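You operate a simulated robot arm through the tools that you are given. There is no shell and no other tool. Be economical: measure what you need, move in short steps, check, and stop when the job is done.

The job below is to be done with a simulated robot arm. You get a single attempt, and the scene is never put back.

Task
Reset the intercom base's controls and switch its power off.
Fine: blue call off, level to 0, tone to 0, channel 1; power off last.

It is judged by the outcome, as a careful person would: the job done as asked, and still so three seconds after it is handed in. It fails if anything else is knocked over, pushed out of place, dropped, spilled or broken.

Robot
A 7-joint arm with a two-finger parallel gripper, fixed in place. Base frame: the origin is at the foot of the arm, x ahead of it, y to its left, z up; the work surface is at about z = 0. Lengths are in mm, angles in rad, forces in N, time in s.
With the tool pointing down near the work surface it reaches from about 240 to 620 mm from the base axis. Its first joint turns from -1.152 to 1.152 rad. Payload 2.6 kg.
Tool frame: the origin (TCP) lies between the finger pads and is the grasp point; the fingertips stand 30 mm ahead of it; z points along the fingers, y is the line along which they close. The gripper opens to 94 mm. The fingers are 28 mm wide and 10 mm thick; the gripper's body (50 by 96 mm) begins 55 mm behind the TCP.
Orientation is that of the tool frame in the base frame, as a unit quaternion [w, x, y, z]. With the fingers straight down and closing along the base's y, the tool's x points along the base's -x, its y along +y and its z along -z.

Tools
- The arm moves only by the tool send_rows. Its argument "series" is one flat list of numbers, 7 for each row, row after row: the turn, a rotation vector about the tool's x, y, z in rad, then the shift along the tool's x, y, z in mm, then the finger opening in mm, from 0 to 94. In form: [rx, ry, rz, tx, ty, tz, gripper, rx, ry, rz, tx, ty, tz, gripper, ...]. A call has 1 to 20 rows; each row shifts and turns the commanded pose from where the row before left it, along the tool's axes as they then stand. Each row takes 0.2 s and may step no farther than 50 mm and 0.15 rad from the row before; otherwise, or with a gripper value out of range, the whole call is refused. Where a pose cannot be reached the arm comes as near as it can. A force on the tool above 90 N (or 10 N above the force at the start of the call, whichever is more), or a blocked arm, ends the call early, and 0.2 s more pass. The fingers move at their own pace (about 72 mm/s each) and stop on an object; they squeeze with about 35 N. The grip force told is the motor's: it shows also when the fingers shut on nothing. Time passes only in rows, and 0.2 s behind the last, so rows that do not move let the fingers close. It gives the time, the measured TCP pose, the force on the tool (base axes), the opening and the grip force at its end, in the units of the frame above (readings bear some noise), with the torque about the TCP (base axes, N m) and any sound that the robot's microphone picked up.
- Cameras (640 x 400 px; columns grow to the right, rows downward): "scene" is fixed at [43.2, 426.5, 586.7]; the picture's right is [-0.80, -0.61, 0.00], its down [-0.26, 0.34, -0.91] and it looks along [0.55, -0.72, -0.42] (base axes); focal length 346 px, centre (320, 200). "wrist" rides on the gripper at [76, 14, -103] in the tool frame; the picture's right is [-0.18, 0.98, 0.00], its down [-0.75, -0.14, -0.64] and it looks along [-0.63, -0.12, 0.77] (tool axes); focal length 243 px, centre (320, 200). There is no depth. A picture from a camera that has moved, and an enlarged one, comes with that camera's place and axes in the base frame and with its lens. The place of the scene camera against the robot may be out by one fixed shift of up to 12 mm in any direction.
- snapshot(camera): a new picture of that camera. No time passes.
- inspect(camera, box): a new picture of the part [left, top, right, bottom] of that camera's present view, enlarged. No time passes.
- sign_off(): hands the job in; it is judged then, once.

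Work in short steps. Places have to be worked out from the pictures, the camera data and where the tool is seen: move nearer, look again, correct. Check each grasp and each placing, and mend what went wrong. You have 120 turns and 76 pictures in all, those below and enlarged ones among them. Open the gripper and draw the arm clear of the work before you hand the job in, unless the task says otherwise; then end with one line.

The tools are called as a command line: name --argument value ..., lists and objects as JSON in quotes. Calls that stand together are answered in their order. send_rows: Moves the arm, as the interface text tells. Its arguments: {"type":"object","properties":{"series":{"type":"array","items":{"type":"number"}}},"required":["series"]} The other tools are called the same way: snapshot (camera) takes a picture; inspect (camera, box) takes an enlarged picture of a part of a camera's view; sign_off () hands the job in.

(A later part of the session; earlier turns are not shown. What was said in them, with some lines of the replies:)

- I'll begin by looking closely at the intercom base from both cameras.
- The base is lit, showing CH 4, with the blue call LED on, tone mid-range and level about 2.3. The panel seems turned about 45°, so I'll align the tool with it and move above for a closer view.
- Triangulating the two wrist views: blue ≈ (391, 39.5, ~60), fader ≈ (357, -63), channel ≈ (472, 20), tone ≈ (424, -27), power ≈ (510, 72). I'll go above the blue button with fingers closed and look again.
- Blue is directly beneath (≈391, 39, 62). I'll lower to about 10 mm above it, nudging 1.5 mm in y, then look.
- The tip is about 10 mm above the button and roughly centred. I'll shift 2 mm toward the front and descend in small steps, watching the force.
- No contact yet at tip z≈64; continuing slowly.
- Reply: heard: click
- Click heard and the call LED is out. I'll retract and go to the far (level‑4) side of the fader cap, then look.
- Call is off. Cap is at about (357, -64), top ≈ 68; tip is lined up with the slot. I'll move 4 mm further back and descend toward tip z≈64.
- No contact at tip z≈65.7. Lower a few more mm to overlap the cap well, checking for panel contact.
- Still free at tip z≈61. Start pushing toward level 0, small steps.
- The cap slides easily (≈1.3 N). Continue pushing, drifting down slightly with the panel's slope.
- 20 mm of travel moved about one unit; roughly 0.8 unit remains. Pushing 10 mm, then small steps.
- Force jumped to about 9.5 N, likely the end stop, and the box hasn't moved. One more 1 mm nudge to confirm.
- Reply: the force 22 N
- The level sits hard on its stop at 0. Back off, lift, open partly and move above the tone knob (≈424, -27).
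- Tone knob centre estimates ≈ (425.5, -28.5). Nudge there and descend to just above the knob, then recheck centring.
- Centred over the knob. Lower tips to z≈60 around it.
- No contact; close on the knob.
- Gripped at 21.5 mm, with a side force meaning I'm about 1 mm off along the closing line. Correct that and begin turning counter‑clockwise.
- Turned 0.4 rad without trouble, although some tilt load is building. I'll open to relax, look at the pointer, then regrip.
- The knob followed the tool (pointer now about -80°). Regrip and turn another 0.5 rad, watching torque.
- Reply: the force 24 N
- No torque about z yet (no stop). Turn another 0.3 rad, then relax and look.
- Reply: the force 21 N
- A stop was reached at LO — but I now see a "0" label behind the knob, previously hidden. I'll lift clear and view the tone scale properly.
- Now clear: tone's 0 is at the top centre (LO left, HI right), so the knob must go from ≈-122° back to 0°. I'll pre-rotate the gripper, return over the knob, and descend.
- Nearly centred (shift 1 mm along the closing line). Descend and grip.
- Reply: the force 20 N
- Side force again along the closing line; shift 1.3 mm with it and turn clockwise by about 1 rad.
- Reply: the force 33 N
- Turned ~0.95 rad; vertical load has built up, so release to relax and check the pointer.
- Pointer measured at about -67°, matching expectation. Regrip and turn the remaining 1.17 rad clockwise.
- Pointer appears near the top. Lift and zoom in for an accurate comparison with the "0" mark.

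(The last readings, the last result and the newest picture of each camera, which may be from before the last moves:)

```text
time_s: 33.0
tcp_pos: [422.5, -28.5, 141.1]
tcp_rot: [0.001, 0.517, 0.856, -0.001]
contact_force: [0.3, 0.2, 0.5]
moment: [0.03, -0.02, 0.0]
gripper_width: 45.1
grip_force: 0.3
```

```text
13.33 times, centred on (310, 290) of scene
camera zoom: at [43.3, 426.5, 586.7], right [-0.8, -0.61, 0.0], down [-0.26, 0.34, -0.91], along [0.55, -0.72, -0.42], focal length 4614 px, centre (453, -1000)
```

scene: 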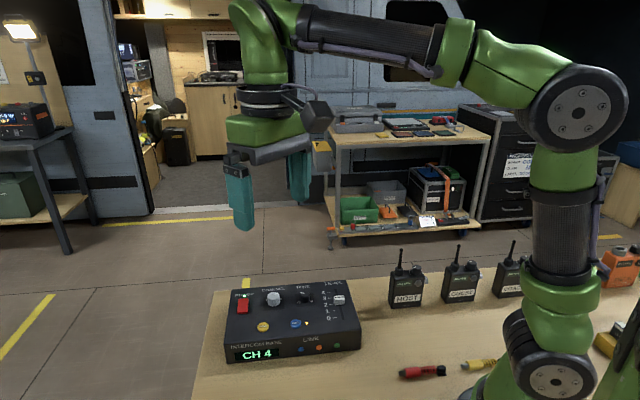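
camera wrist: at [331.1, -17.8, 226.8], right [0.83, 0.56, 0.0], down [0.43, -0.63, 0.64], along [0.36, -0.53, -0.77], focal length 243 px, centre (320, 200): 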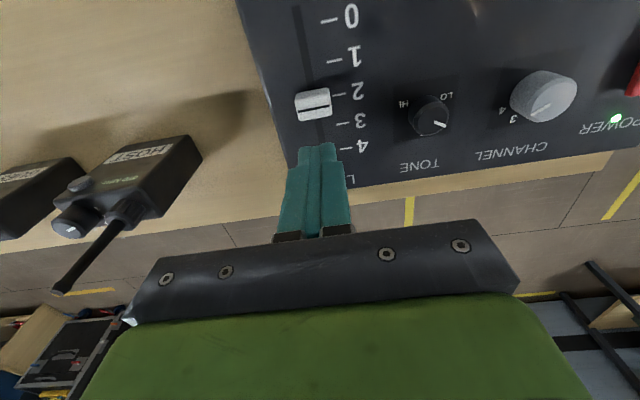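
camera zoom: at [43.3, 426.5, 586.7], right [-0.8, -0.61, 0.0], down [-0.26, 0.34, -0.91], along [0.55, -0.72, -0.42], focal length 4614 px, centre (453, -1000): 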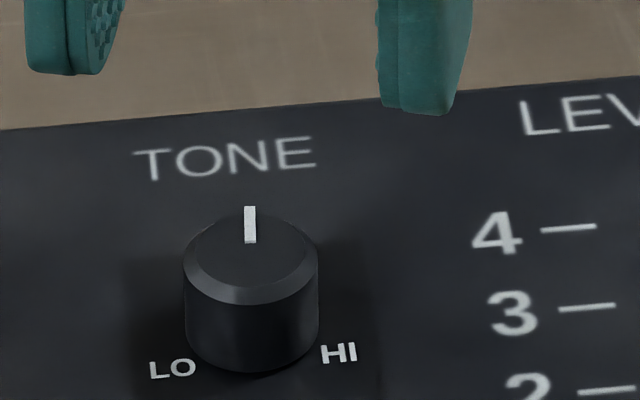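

The pointer overshoots "0" by about 6–8° clockwise. Descend, regrip and turn back 0.12 rad.

send_rows --series '[0, 0, 0, 0, 0, 25, 45, 0, 0, 0, 0, 0, 25, 45, 0, 0, 0, 0, 0, 0, 24, 0, 0, 0, 0, 0, 0, 10, 0, 0, 0, 0, 0, 0, 10, 0, 0, -0.06, 0, 0, 0, 10, 0, 0, -0.06, 0, 0, 0, 10, 0, 0, 0, 0, 0, 0, 10]'

send_rows --series '[0, 0, 0, 0, 0, 0, 45, 0, 0, 0, 0, 0, 0, 45, 0, 0, 0, 0, 0, -30, 45, 0, 0, 0, 0, 0, -20, 45]'

inspect --camera "wrist" --box '[285, 100, 365, 170]'

inspect --camera "scene" --box '[290, 275, 330, 305]'

```text
time_s: 34.8
tcp_pos: [424.0, -27.7, 92.3]
tcp_rot: [0.0, 0.464, 0.886, 0.0]
contact_force: [4.2, 4.0, -0.2]
moment: [-0.92, -0.51, 0.02]
gripper_width: 21.5
grip_force: 44.9
```

```text
time_s: 35.8
tcp_pos: [423.0, -28.5, 143.0]
tcp_rot: [0.0, 0.465, 0.885, 0.0]
contact_force: [-0.6, -0.6, -0.1]
moment: [-0.01, 0.0, -0.03]
gripper_width: 44.7
grip_force: 0.0
```

```text
5.71 times, centred on (325, 135) of wrist
camera zoom: at [392.3, 43.4, 246.7], right [0.91, 0.41, 0.0], down [0.31, -0.7, 0.64], along [0.26, -0.59, -0.77], focal length 1386 px, centre (291, 571)
```

zoom: 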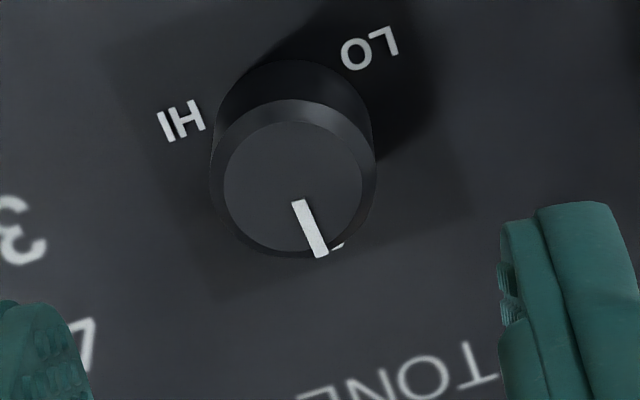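

```text
13.33 times, centred on (310, 290) of scene
camera zoom: at [43.3, 426.5, 586.7], right [-0.8, -0.61, 0.0], down [-0.26, 0.34, -0.91], along [0.55, -0.72, -0.42], focal length 4614 px, centre (453, -1000)
```

zoom: 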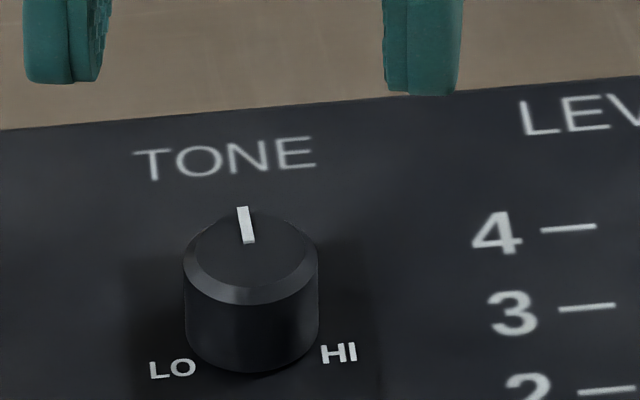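

Pointer is now within ~2° of "0" by both cameras. Move above the channel knob (≈471.5, 20.5) at this height and look.

send_rows --series '[0, 0, 0, 6.5, 33.3, 0, 60, 0, 0, 0, 6.5, 33.3, 0, 60, 0, 0, 0, 0, 0, 20, 60, 0, 0, 0, 0, 0, 0, 60]'

inspect --camera "wrist" --box '[220, 20, 440, 200]'

inspect --camera "scene" --box '[210, 265, 370, 365]'

```text
time_s: 36.8
tcp_pos: [471.9, 20.1, 121.4]
tcp_rot: [0.0, 0.466, 0.885, 0.0]
contact_force: [0.2, -0.1, 0.7]
moment: [0.04, 0.01, 0.0]
gripper_width: 59.9
grip_force: 0.0
```

```text
2.22 times, centred on (330, 110) of wrist
camera zoom: at [439.8, 92.4, 224.6], right [0.91, 0.41, 0.0], down [0.31, -0.7, 0.64], along [0.26, -0.59, -0.77], focal length 539 px, centre (298, 400)
```

zoom: 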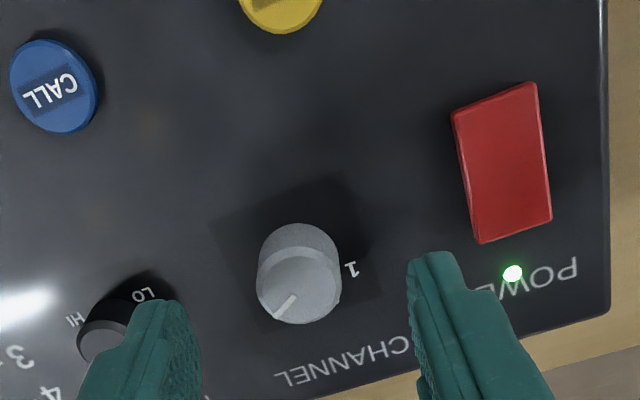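

```text
4.00 times, centred on (290, 315) of scene
camera zoom: at [43.3, 426.5, 586.7], right [-0.8, -0.61, 0.0], down [-0.26, 0.34, -0.91], along [0.55, -0.72, -0.42], focal length 1384 px, centre (440, -260)
```

zoom: 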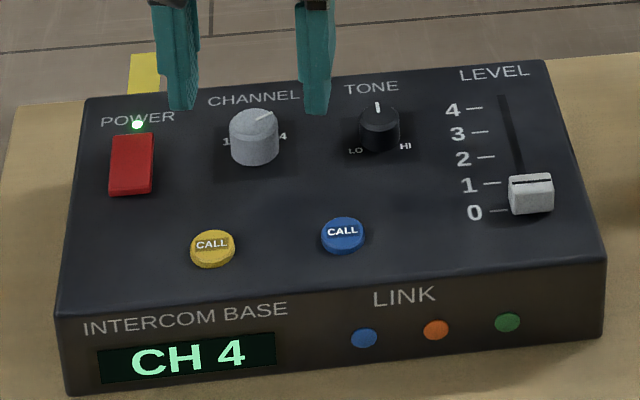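

Centred. Descend around the channel knob and grip.

send_rows --series '[0, 0, 0, 0, -0.7, 12, 46, 0, 0, 0, 0, 0, 12, 46, 0, 0, 0, 0, 0, 7, 46, 0, 0, 0, 0, 0, 0, 28, 0, 0, 0, 0, 0, 0, 12, 0, 0, 0, 0, 0, 0, 12]'

```text
time_s: 38.2
tcp_pos: [472.3, 19.9, 90.1]
tcp_rot: [0.001, 0.463, 0.886, 0.002]
contact_force: [22.2, 8.6, -7.5]
moment: [0.02, -0.1, 0.03]
gripper_width: 25.4
grip_force: 44.9
```

Gripped at 25.4 mm with an off-centre side load; shift 1.6 mm along +y and turn counter‑clockwise 0.7 rad.

send_rows --series '[0, 0, 0, 0, 1.6, 0, 12, 0, 0, -0.12, 0, 0, 0, 12, 0, 0, -0.12, 0, 0, 0, 12, 0, 0, -0.12, 0, 0, 0, 12, 0, 0, -0.12, 0, 0, 0, 12, 0, 0, -0.12, 0, 0, 0, 12, 0, 0, -0.12, 0, 0, 0, 12, 0, 0, 0, 0, 0, 0, 12]'

inspect --camera "scene" --box '[210, 265, 370, 365]'

```text
time_s: 40.0
tcp_pos: [470.8, 20.6, 90.4]
tcp_rot: [-0.001, 0.121, 0.993, 0.0]
contact_force: [-0.7, 5.0, 1.5]
moment: [0.74, 0.55, 0.0]
gripper_width: 25.2
grip_force: 45.0
```

```text
4.00 times, centred on (290, 315) of scene
camera zoom: at [43.2, 426.5, 586.7], right [-0.8, -0.61, 0.0], down [-0.26, 0.34, -0.91], along [0.55, -0.72, -0.42], focal length 1384 px, centre (440, -260)
```

zoom: 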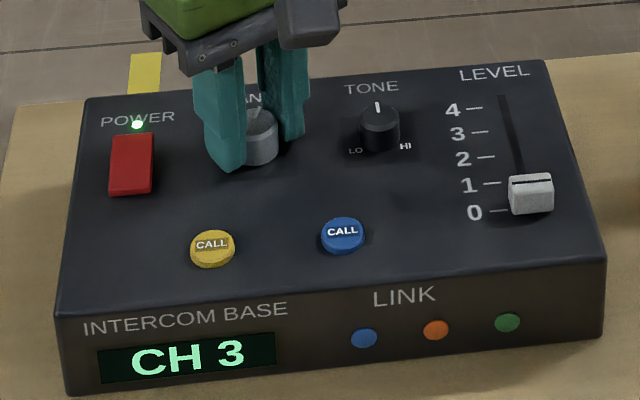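

Display reads CH 3 after 0.72 rad. Keep turning.

send_rows --series '[0, 0, -0.12, 0, 0, 0, 12, 0, 0, -0.12, 0, 0, 0, 12, 0, 0, -0.12, 0, 0, 0, 12, 0, 0, -0.12, 0, 0, 0, 12, 0, 0, -0.12, 0, 0, 0, 12, 0, 0, -0.12, 0, 0, 0, 12, 0, 0, -0.12, 0, 0, 0, 12, 0, 0, 0, 0, 0, 0, 12]'

inspect --camera "scene" --box '[210, 265, 370, 365]'

```text
time_s: 41.8
tcp_pos: [472.1, 18.8, 90.8]
tcp_rot: [-0.001, -0.293, 0.956, 0.001]
contact_force: [-9.3, -2.8, 3.2]
moment: [0.59, -0.06, 0.01]
gripper_width: 25.4
grip_force: 45.0
```

```text
4.00 times, centred on (290, 315) of scene
camera zoom: at [43.2, 426.5, 586.7], right [-0.8, -0.61, 0.0], down [-0.26, 0.34, -0.91], along [0.55, -0.72, -0.42], focal length 1384 px, centre (440, -260)
```

zoom: 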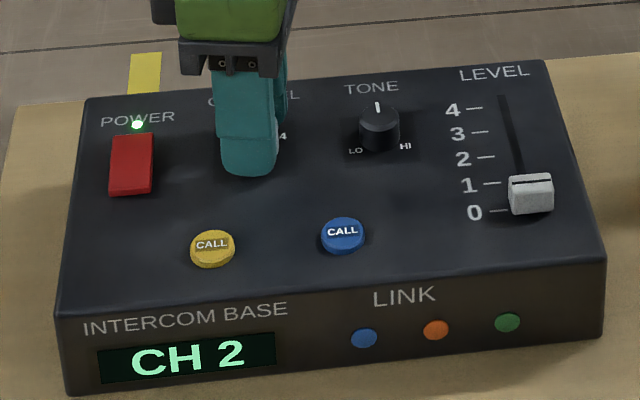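

CH 2. Continue with 0.48 rad more.

send_rows --series '[0, 0, -0.12, 0, 0, 0, 12, 0, 0, -0.12, 0, 0, 0, 12, 0, 0, -0.12, 0, 0, 0, 12, 0, 0, -0.12, 0, 0, 0, 12, 0, 0, 0, 0, 0, 0, 12]'

inspect --camera "scene" --box '[210, 265, 370, 365]'

```text
time_s: 43.0
tcp_pos: [471.9, 19.0, 90.1]
tcp_rot: [0.0, -0.512, 0.859, 0.0]
contact_force: [-0.2, -7.8, -4.8]
moment: [0.06, -0.05, 0.01]
gripper_width: 25.4
grip_force: 44.8
```

```text
4.00 times, centred on (290, 315) of scene
camera zoom: at [43.3, 426.5, 586.7], right [-0.8, -0.61, 0.0], down [-0.26, 0.34, -0.91], along [0.55, -0.72, -0.42], focal length 1384 px, centre (440, -260)
```

zoom: 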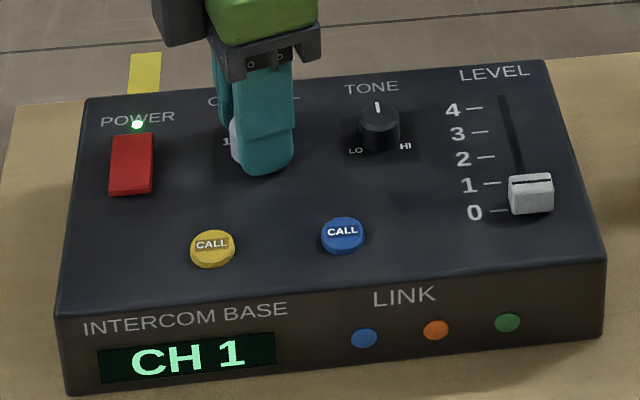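

CH 1 shown. Release, lift and check that it stays and sits on the mark.

send_rows --series '[0, 0, 0, 0, 0, 0, 50, 0, 0, 0, 0, 0, 0, 50, 0, 0, 0, 0, 0, -30, 50, 0, 0, 0, 0, 0, -30, 50, 0, 0, 0, 0, 0, 0, 50]'

inspect --camera "scene" --box '[210, 265, 370, 365]'

inspect --camera "wrist" --box '[220, 20, 440, 200]'

```text
time_s: 44.2
tcp_pos: [471.9, 18.2, 150.5]
tcp_rot: [0.0, -0.512, 0.859, 0.0]
contact_force: [1.6, -0.2, 0.0]
moment: [0.02, -0.02, 0.02]
gripper_width: 50.0
grip_force: 0.0
```

```text
4.00 times, centred on (290, 315) of scene
camera zoom: at [43.2, 426.5, 586.7], right [-0.8, -0.61, 0.0], down [-0.26, 0.34, -0.91], along [0.55, -0.72, -0.42], focal length 1384 px, centre (440, -260)
```

zoom: 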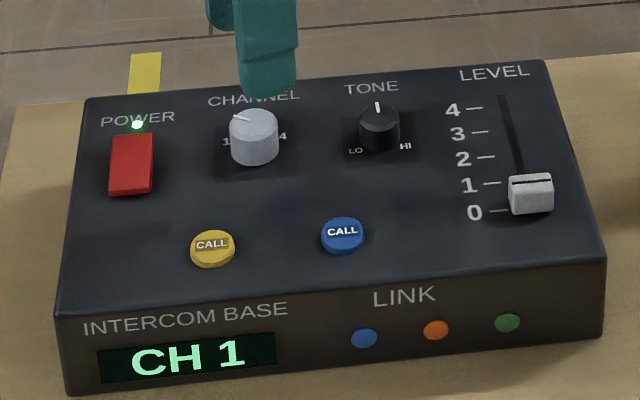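

```text
2.22 times, centred on (330, 110) of wrist
camera zoom: at [422.6, -40.6, 254.4], right [-0.78, 0.63, 0.0], down [0.48, 0.6, 0.64], along [0.4, 0.5, -0.77], focal length 539 px, centre (298, 400)
```

zoom: 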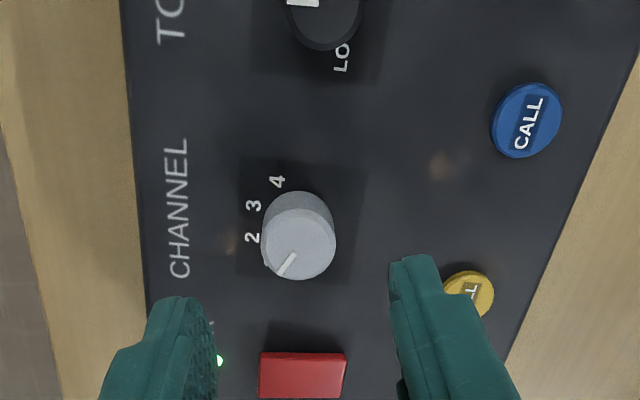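

Channel 1 holds; tone at 0, level at 0, call LED off. Now examine the power rocker's shape before pressing.

inspect --camera "scene" --box '[225, 285, 265, 320]'

send_rows --series '[0, 0, 0.14, 0, 0, -10, 0, 0, 0, 0.14, 0, 0, 0, 0, 0, 0, 0.14, 0, 0, 0, 0, 0, 0, 0.14, 0, 0, 0, 0, 0, 0, 0.14, 0, 0, 0, 0, 0, 0, 0.14, 0, 0, 0, 0, 0, 0, 0.14, 0, 0, 0, 0, 0, 0, 0.14, 0, 0, 0, 0, 0, 0, 0.14, 0, 0, 0, 0, 0, 0, 0.14, 0, 0, 0, 0, 0, 0, 0.14, 0, 0, 0, 0, 0, 0, 0.14, 0, 0, 0, 0, 0, 0, 0.14, 0, 0, 0, 0, 0, 0, 0, 0, 0, 0, 0]'

snapshot --camera "wrist"

```text
11.43 times, centred on (245, 302) of scene
camera zoom: at [43.2, 426.5, 586.7], right [-0.8, -0.61, 0.0], down [-0.26, 0.34, -0.91], along [0.55, -0.72, -0.42], focal length 3954 px, centre (1177, -971)
```

zoom: 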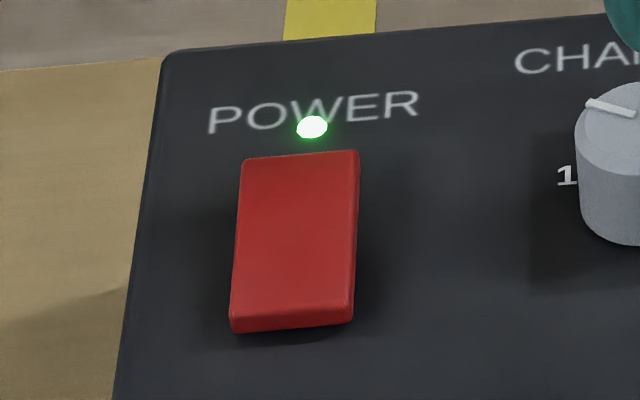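

```text
time_s: 47.2
tcp_pos: [472.6, 20.4, 160.9]
tcp_rot: [0.0, 0.365, 0.931, -0.001]
contact_force: [0.8, -0.5, 0.0]
moment: [0.0, -0.05, -0.03]
gripper_width: 0.1
grip_force: 32.9
```

```text
25 pictures are left
camera wrist: at [425.2, 83.3, 264.8], right [0.8, 0.6, 0.0], down [0.46, -0.62, 0.64], along [0.38, -0.52, -0.77], focal length 243 px, centre (320, 200)
```

wrist: 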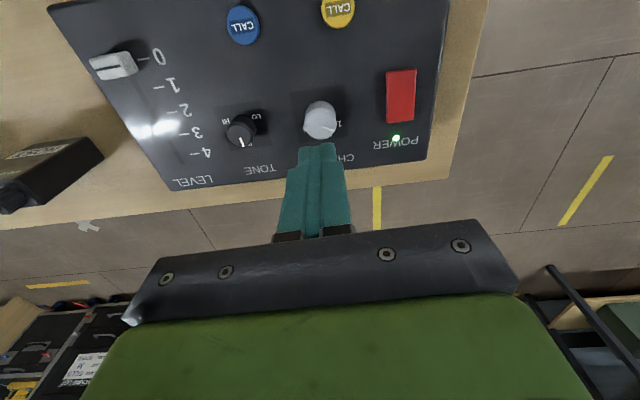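

The rocker's near end stands proud (pressed in at the LED end = on), so I press the near end, at about (499, 85). Move above it with tip at z≈78.

send_rows --series '[0, 0, 0, 12.3, 32.7, 0, 0, 0, 0, 0, 12.3, 32.7, 0, 0, 0, 0, 0, 0, 0, 28, 0, 0, 0, 0, 0, 0, 25, 0, 0, 0, 0, 0, 0, 0, 0]'

inspect --camera "wrist" --box '[230, 40, 430, 200]'

inspect --camera "scene" --box '[210, 265, 290, 325]'

```text
time_s: 48.4
tcp_pos: [497.2, 84.1, 104.9]
tcp_rot: [0.0, 0.365, 0.931, 0.001]
contact_force: [0.1, 0.5, 0.9]
moment: [0.0, -0.03, -0.01]
gripper_width: 0.0
grip_force: 33.1
```

```text
2.50 times, centred on (330, 120) of wrist
camera zoom: at [450.9, 146.6, 210.1], right [0.8, 0.6, 0.0], down [0.46, -0.62, 0.64], along [0.38, -0.51, -0.77], focal length 606 px, centre (295, 400)
```

zoom: 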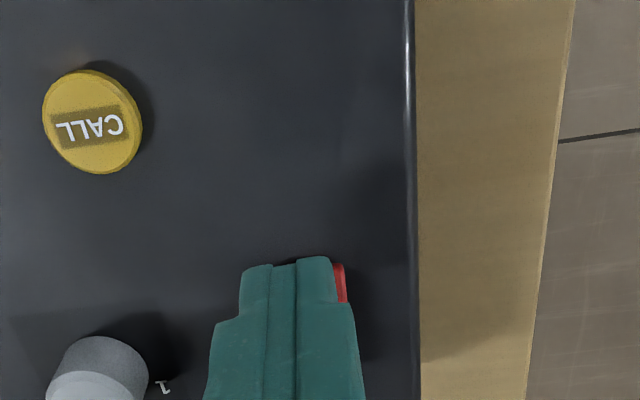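

```text
6.67 times, centred on (250, 295) of scene
camera zoom: at [43.2, 426.5, 586.7], right [-0.8, -0.61, 0.0], down [-0.26, 0.34, -0.91], along [0.55, -0.72, -0.42], focal length 2307 px, centre (787, -433)
```

zoom: 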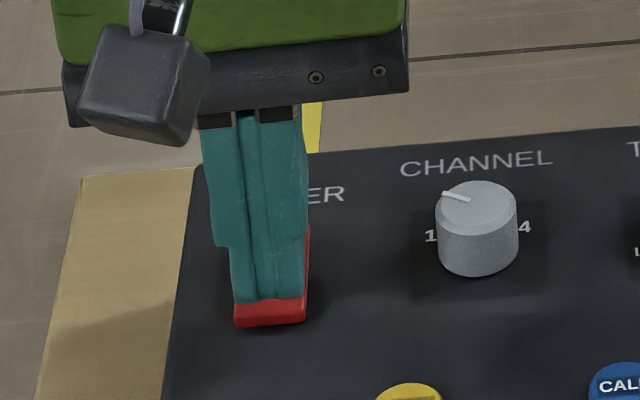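

Well placed over the near end. Descend slowly to press.

send_rows --series '[0, 0, 0, 0, 0, 4, 0, 0, 0, 0, 0, 0, 3, 0, 0, 0, 0, 0, 0, 2, 0, 0, 0, 0, 0, 0, 2, 0]'

```text
time_s: 49.4
tcp_pos: [496.5, 83.6, 95.9]
tcp_rot: [0.0, 0.364, 0.931, 0.0]
contact_force: [-0.2, 0.2, -0.1]
moment: [0.0, 0.02, -0.03]
gripper_width: 0.1
grip_force: 32.8
```

Tip ≈ 66, no contact yet. Continue.

send_rows --series '[0, 0, 0, 0, 0, 2, 0, 0, 0, 0, 0, 0, 2, 0, 0, 0, 0, 0, 0, 1, 0]'

```text
time_s: 50.2
tcp_pos: [499.3, 84.7, 95.4]
tcp_rot: [0.004, 0.366, 0.931, 0.003]
contact_force: [-21.6, -5.1, 52.6]
moment: [-0.66, 0.11, -0.37]
gripper_width: 0.0
grip_force: 33.0
```

52 N with no click — check before pushing further.

inspect --camera "scene" --box '[210, 265, 370, 365]'

inspect --camera "wrist" --box '[230, 40, 430, 200]'

```text
4.00 times, centred on (290, 315) of scene
camera zoom: at [42.9, 426.5, 586.8], right [-0.8, -0.61, 0.0], down [-0.26, 0.34, -0.91], along [0.55, -0.72, -0.42], focal length 1384 px, centre (440, -260)
```

zoom: 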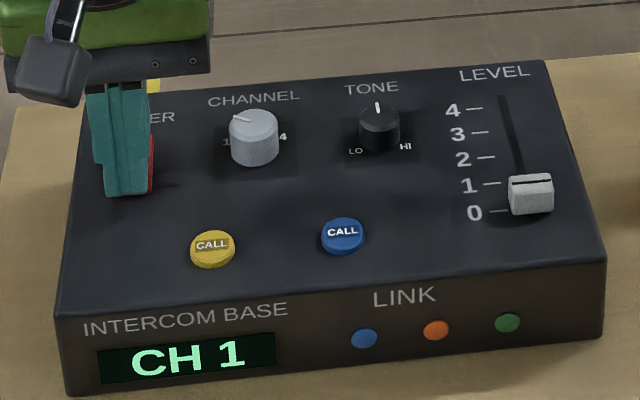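

```text
2.50 times, centred on (330, 120) of wrist
camera zoom: at [452.2, 147.9, 200.1], right [0.8, 0.59, 0.01], down [0.45, -0.62, 0.64], along [0.39, -0.51, -0.76], focal length 606 px, centre (295, 400)
```

zoom: 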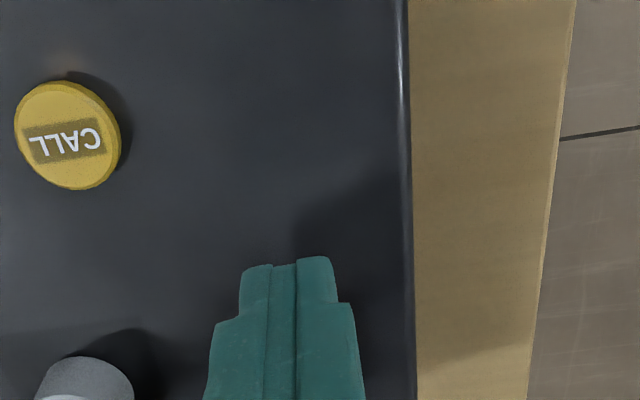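

Contact occurred near z≈65 toward the rocker's middle, which suggests the far (LED) end may be the raised one. Lift and view it again.

send_rows --series '[0, 0, 0, 0, 0, -25, 0, 0, 0, 0, 0, -40, 0, 0, 0, 0, 0, 0, -40, 0, 0, 0, 0, 0, 0, 0, 0, 0]'

inspect --camera "wrist" --box '[270, 100, 350, 170]'

inspect --camera "scene" --box '[230, 288, 258, 320]'

```text
time_s: 51.2
tcp_pos: [444.9, 25.1, 116.3]
tcp_rot: [0.0, 0.364, 0.931, 0.0]
contact_force: [0.1, -1.0, -0.9]
moment: [0.01, 0.0, 0.01]
gripper_width: 0.0
grip_force: 33.1
```

```text
5.71 times, centred on (310, 135) of wrist
camera zoom: at [398.3, 87.7, 220.9], right [0.8, 0.6, 0.0], down [0.46, -0.61, 0.64], along [0.38, -0.51, -0.77], focal length 1386 px, centre (377, 571)
```

zoom: 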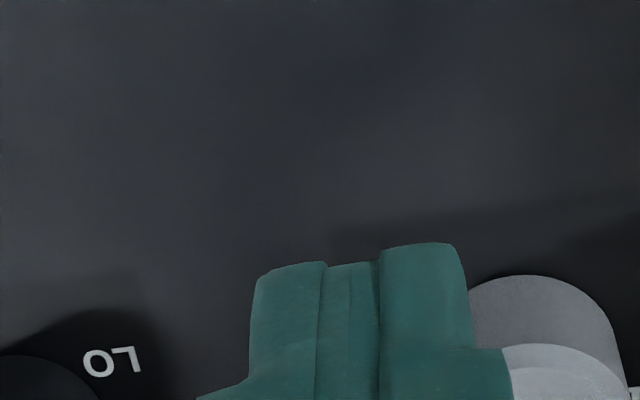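

```text
12.50 times, centred on (244, 304) of scene
camera zoom: at [43.2, 426.5, 586.7], right [-0.8, -0.61, 0.0], down [-0.26, 0.34, -0.91], along [0.55, -0.72, -0.42], focal length 4325 px, centre (1270, -1100)
```

zoom: 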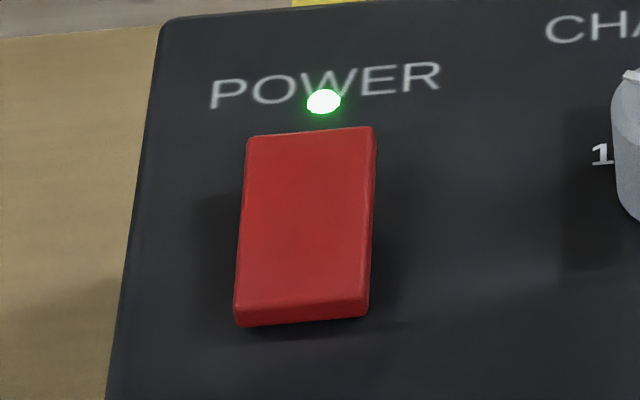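

A row-layout slip moved me sideways at height, but the tip (z≈86) stayed above every control. I'll rise, then move above the rocker's far (LED) end at about (528, 60) and look.

send_rows --series '[0, 0, 0, 0, 0, -20, 0, 0, 0, 0, -18.6, 41, 0, 0, 0, 0, 0, -18.6, 41, 0, 0, 0, 0, 0, 0, 0, 20, 0, 0, 0, 0, 0, 0, 0, 0]'

inspect --camera "scene" --box '[210, 265, 370, 365]'

inspect --camera "wrist" --box '[230, 40, 430, 200]'

```text
time_s: 52.4
tcp_pos: [526.7, 59.8, 118.1]
tcp_rot: [0.0, 0.364, 0.931, 0.0]
contact_force: [0.4, 0.8, -0.4]
moment: [0.02, -0.01, 0.01]
gripper_width: 0.2
grip_force: 33.3
```

```text
4.00 times, centred on (290, 315) of scene
camera zoom: at [43.3, 426.5, 586.7], right [-0.8, -0.61, 0.0], down [-0.26, 0.34, -0.91], along [0.55, -0.72, -0.42], focal length 1384 px, centre (440, -260)
```

zoom: 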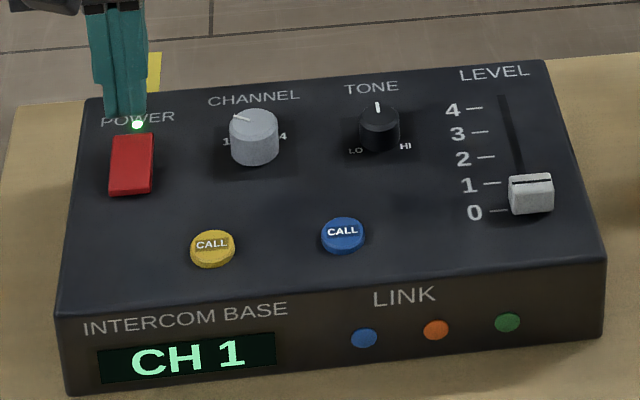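

```text
2.50 times, centred on (330, 120) of wrist
camera zoom: at [478.7, 123.6, 221.1], right [0.8, 0.6, 0.0], down [0.46, -0.61, 0.64], along [0.38, -0.51, -0.77], focal length 606 px, centre (295, 400)
```

zoom: 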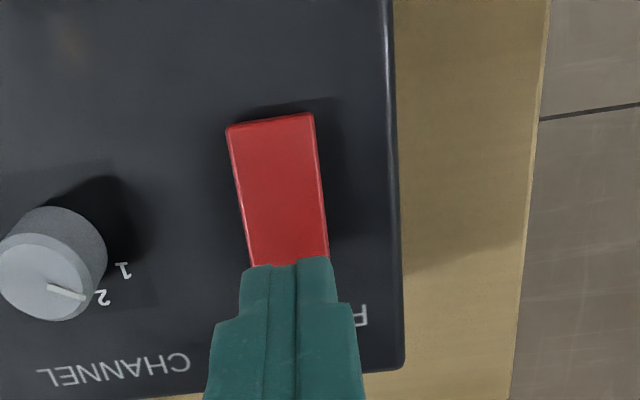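

Near-end edge triangulates to z≈62, so the tilt is ambiguous; test the far end gently. First lower to tip z≈72.

send_rows --series '[0, 0, 0, 0, 0, 8, 0, 0, 0, 0, 0, 0, 5, 0, 0, 0, 0, 0, 0, 3, 0]'

```text
time_s: 53.2
tcp_pos: [526.2, 61.3, 100.8]
tcp_rot: [0.0, 0.364, 0.931, 0.001]
contact_force: [-1.1, 0.0, -0.7]
moment: [-0.04, 0.01, 0.05]
gripper_width: 0.0
grip_force: 32.8
```

Tip ≈ 71, no contact. Step down in 1.5 mm increments.

send_rows --series '[0, 0, 0, 0, 0, 1.5, 0, 0, 0, 0, 0, 0, 1.5, 0]'

send_rows --series '[0, 0, 0, 0, 0, 1.5, 0, 0, 0, 0, 0, 0, 1, 0]'

```text
time_s: 53.8
tcp_pos: [526.9, 59.8, 98.8]
tcp_rot: [0.0, 0.363, 0.932, 0.0]
contact_force: [0.0, -0.3, 1.0]
moment: [0.02, -0.05, -0.02]
gripper_width: 0.1
grip_force: 33.4
```

```text
time_s: 54.4
tcp_pos: [526.5, 60.5, 97.1]
tcp_rot: [0.001, 0.364, 0.931, 0.0]
contact_force: [-3.3, -2.6, 12.0]
moment: [0.07, 0.23, 0.05]
gripper_width: 0.2
grip_force: 33.5
heard: click
```

A click at only 12 N. Lift clear and verify.

send_rows --series '[0, 0, 0, 0, 0, -30, 0, 0, 0, 0, 0, 0, -40, 0, 0, 0, 0, 0, 0, -40, 0]'

inspect --camera "scene" --box '[210, 265, 370, 365]'

snapshot --camera "wrist"

```text
time_s: 55.2
tcp_pos: [526.7, 62.0, 204.1]
tcp_rot: [0.0, 0.364, 0.931, -0.001]
contact_force: [0.2, 0.1, -0.3]
moment: [-0.03, 0.03, 0.01]
gripper_width: 0.1
grip_force: 33.4
```

```text
4.00 times, centred on (290, 315) of scene
camera zoom: at [43.2, 426.5, 586.7], right [-0.8, -0.61, 0.0], down [-0.26, 0.34, -0.91], along [0.55, -0.72, -0.42], focal length 1384 px, centre (440, -260)
```

zoom: 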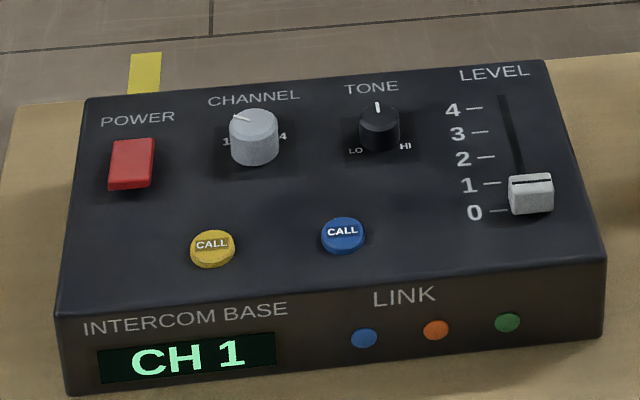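

```text
15 pictures are left
camera wrist: at [480.0, 124.7, 308.0], right [0.8, 0.6, 0.0], down [0.46, -0.61, 0.64], along [0.38, -0.51, -0.77], focal length 243 px, centre (320, 200)
```

wrist: 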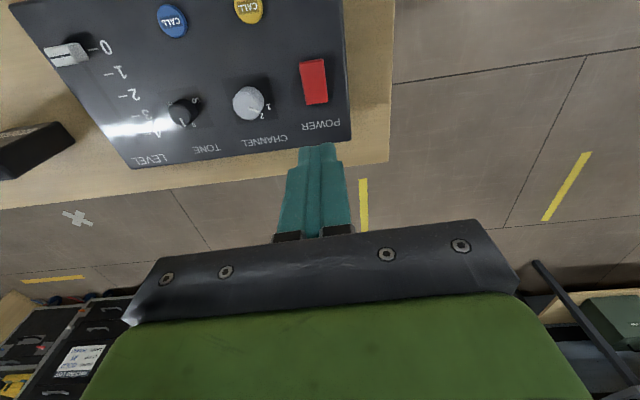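

Power LED is off and the rocker flipped; the box hasn't shifted. I'll check the tone pointer once more and move the arm clear with the gripper open.

send_rows --series '[0, 0, 0, 20, -30, -20, 60, 0, 0, 0, 20, -30, -20, 80, 0, 0, 0, 20, -10, -20, 80, 0, 0, 0, 0, 0, 0, 80]'

inspect --camera "wrist" --box '[200, 30, 360, 130]'

snapshot --camera "scene"

```text
time_s: 56.2
tcp_pos: [435.2, 51.0, 265.6]
tcp_rot: [0.0, 0.364, 0.931, 0.0]
contact_force: [-0.3, -0.7, 0.6]
moment: [0.0, -0.03, -0.02]
gripper_width: 79.9
grip_force: 0.1
```

```text
4.00 times, centred on (280, 80) of wrist
camera zoom: at [389.2, 113.6, 369.1], right [0.8, 0.6, 0.0], down [0.46, -0.61, 0.64], along [0.38, -0.51, -0.77], focal length 970 px, centre (480, 680)
```

zoom: 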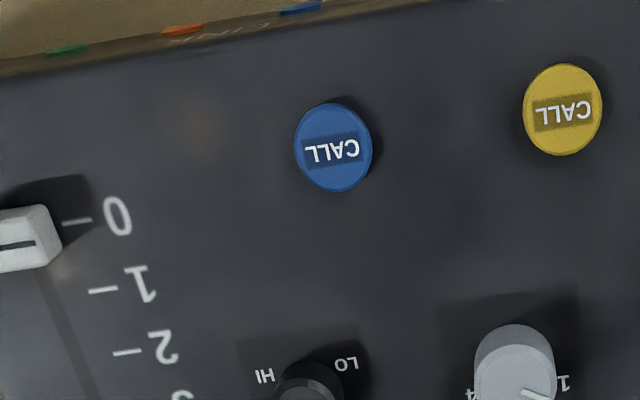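

```text
13 pictures are left
```

scene: 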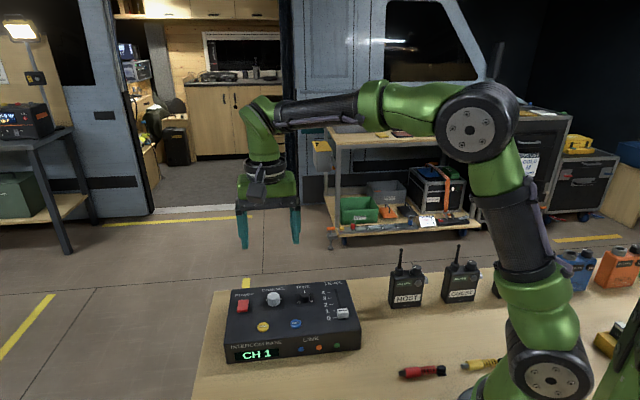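

Final zoom on the tone pointer from above.

inspect --camera "wrist" --box '[245, 100, 365, 175]'

```text
5.33 times, centred on (305, 138) of wrist
camera zoom: at [389.2, 113.6, 369.1], right [0.8, 0.6, 0.0], down [0.46, -0.61, 0.64], along [0.38, -0.51, -0.77], focal length 1294 px, centre (400, 533)
```

zoom: 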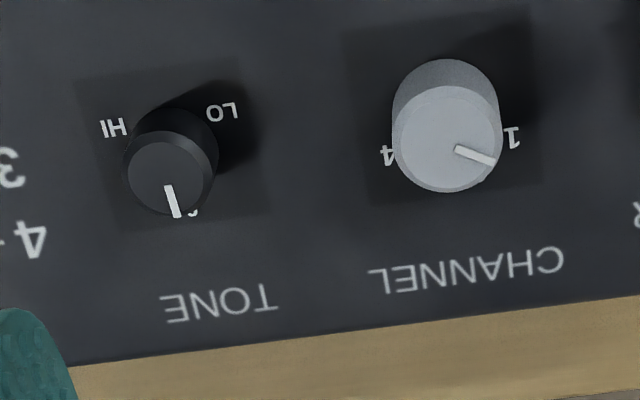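

Tone reads 0 within a couple of degrees, and everything else is set. With power off as the last action and the arm clear, I'm handing the job in.

sign_off

```text
The job is handed in.
```

The intercom base is reset: blue call off, level 0, tone at the 0 mark to within about 2–4°, and channel 1. Power went off last, nothing else looks moved, and the gripper is open and clear. The display still shows CH 1, though the power LED is out.
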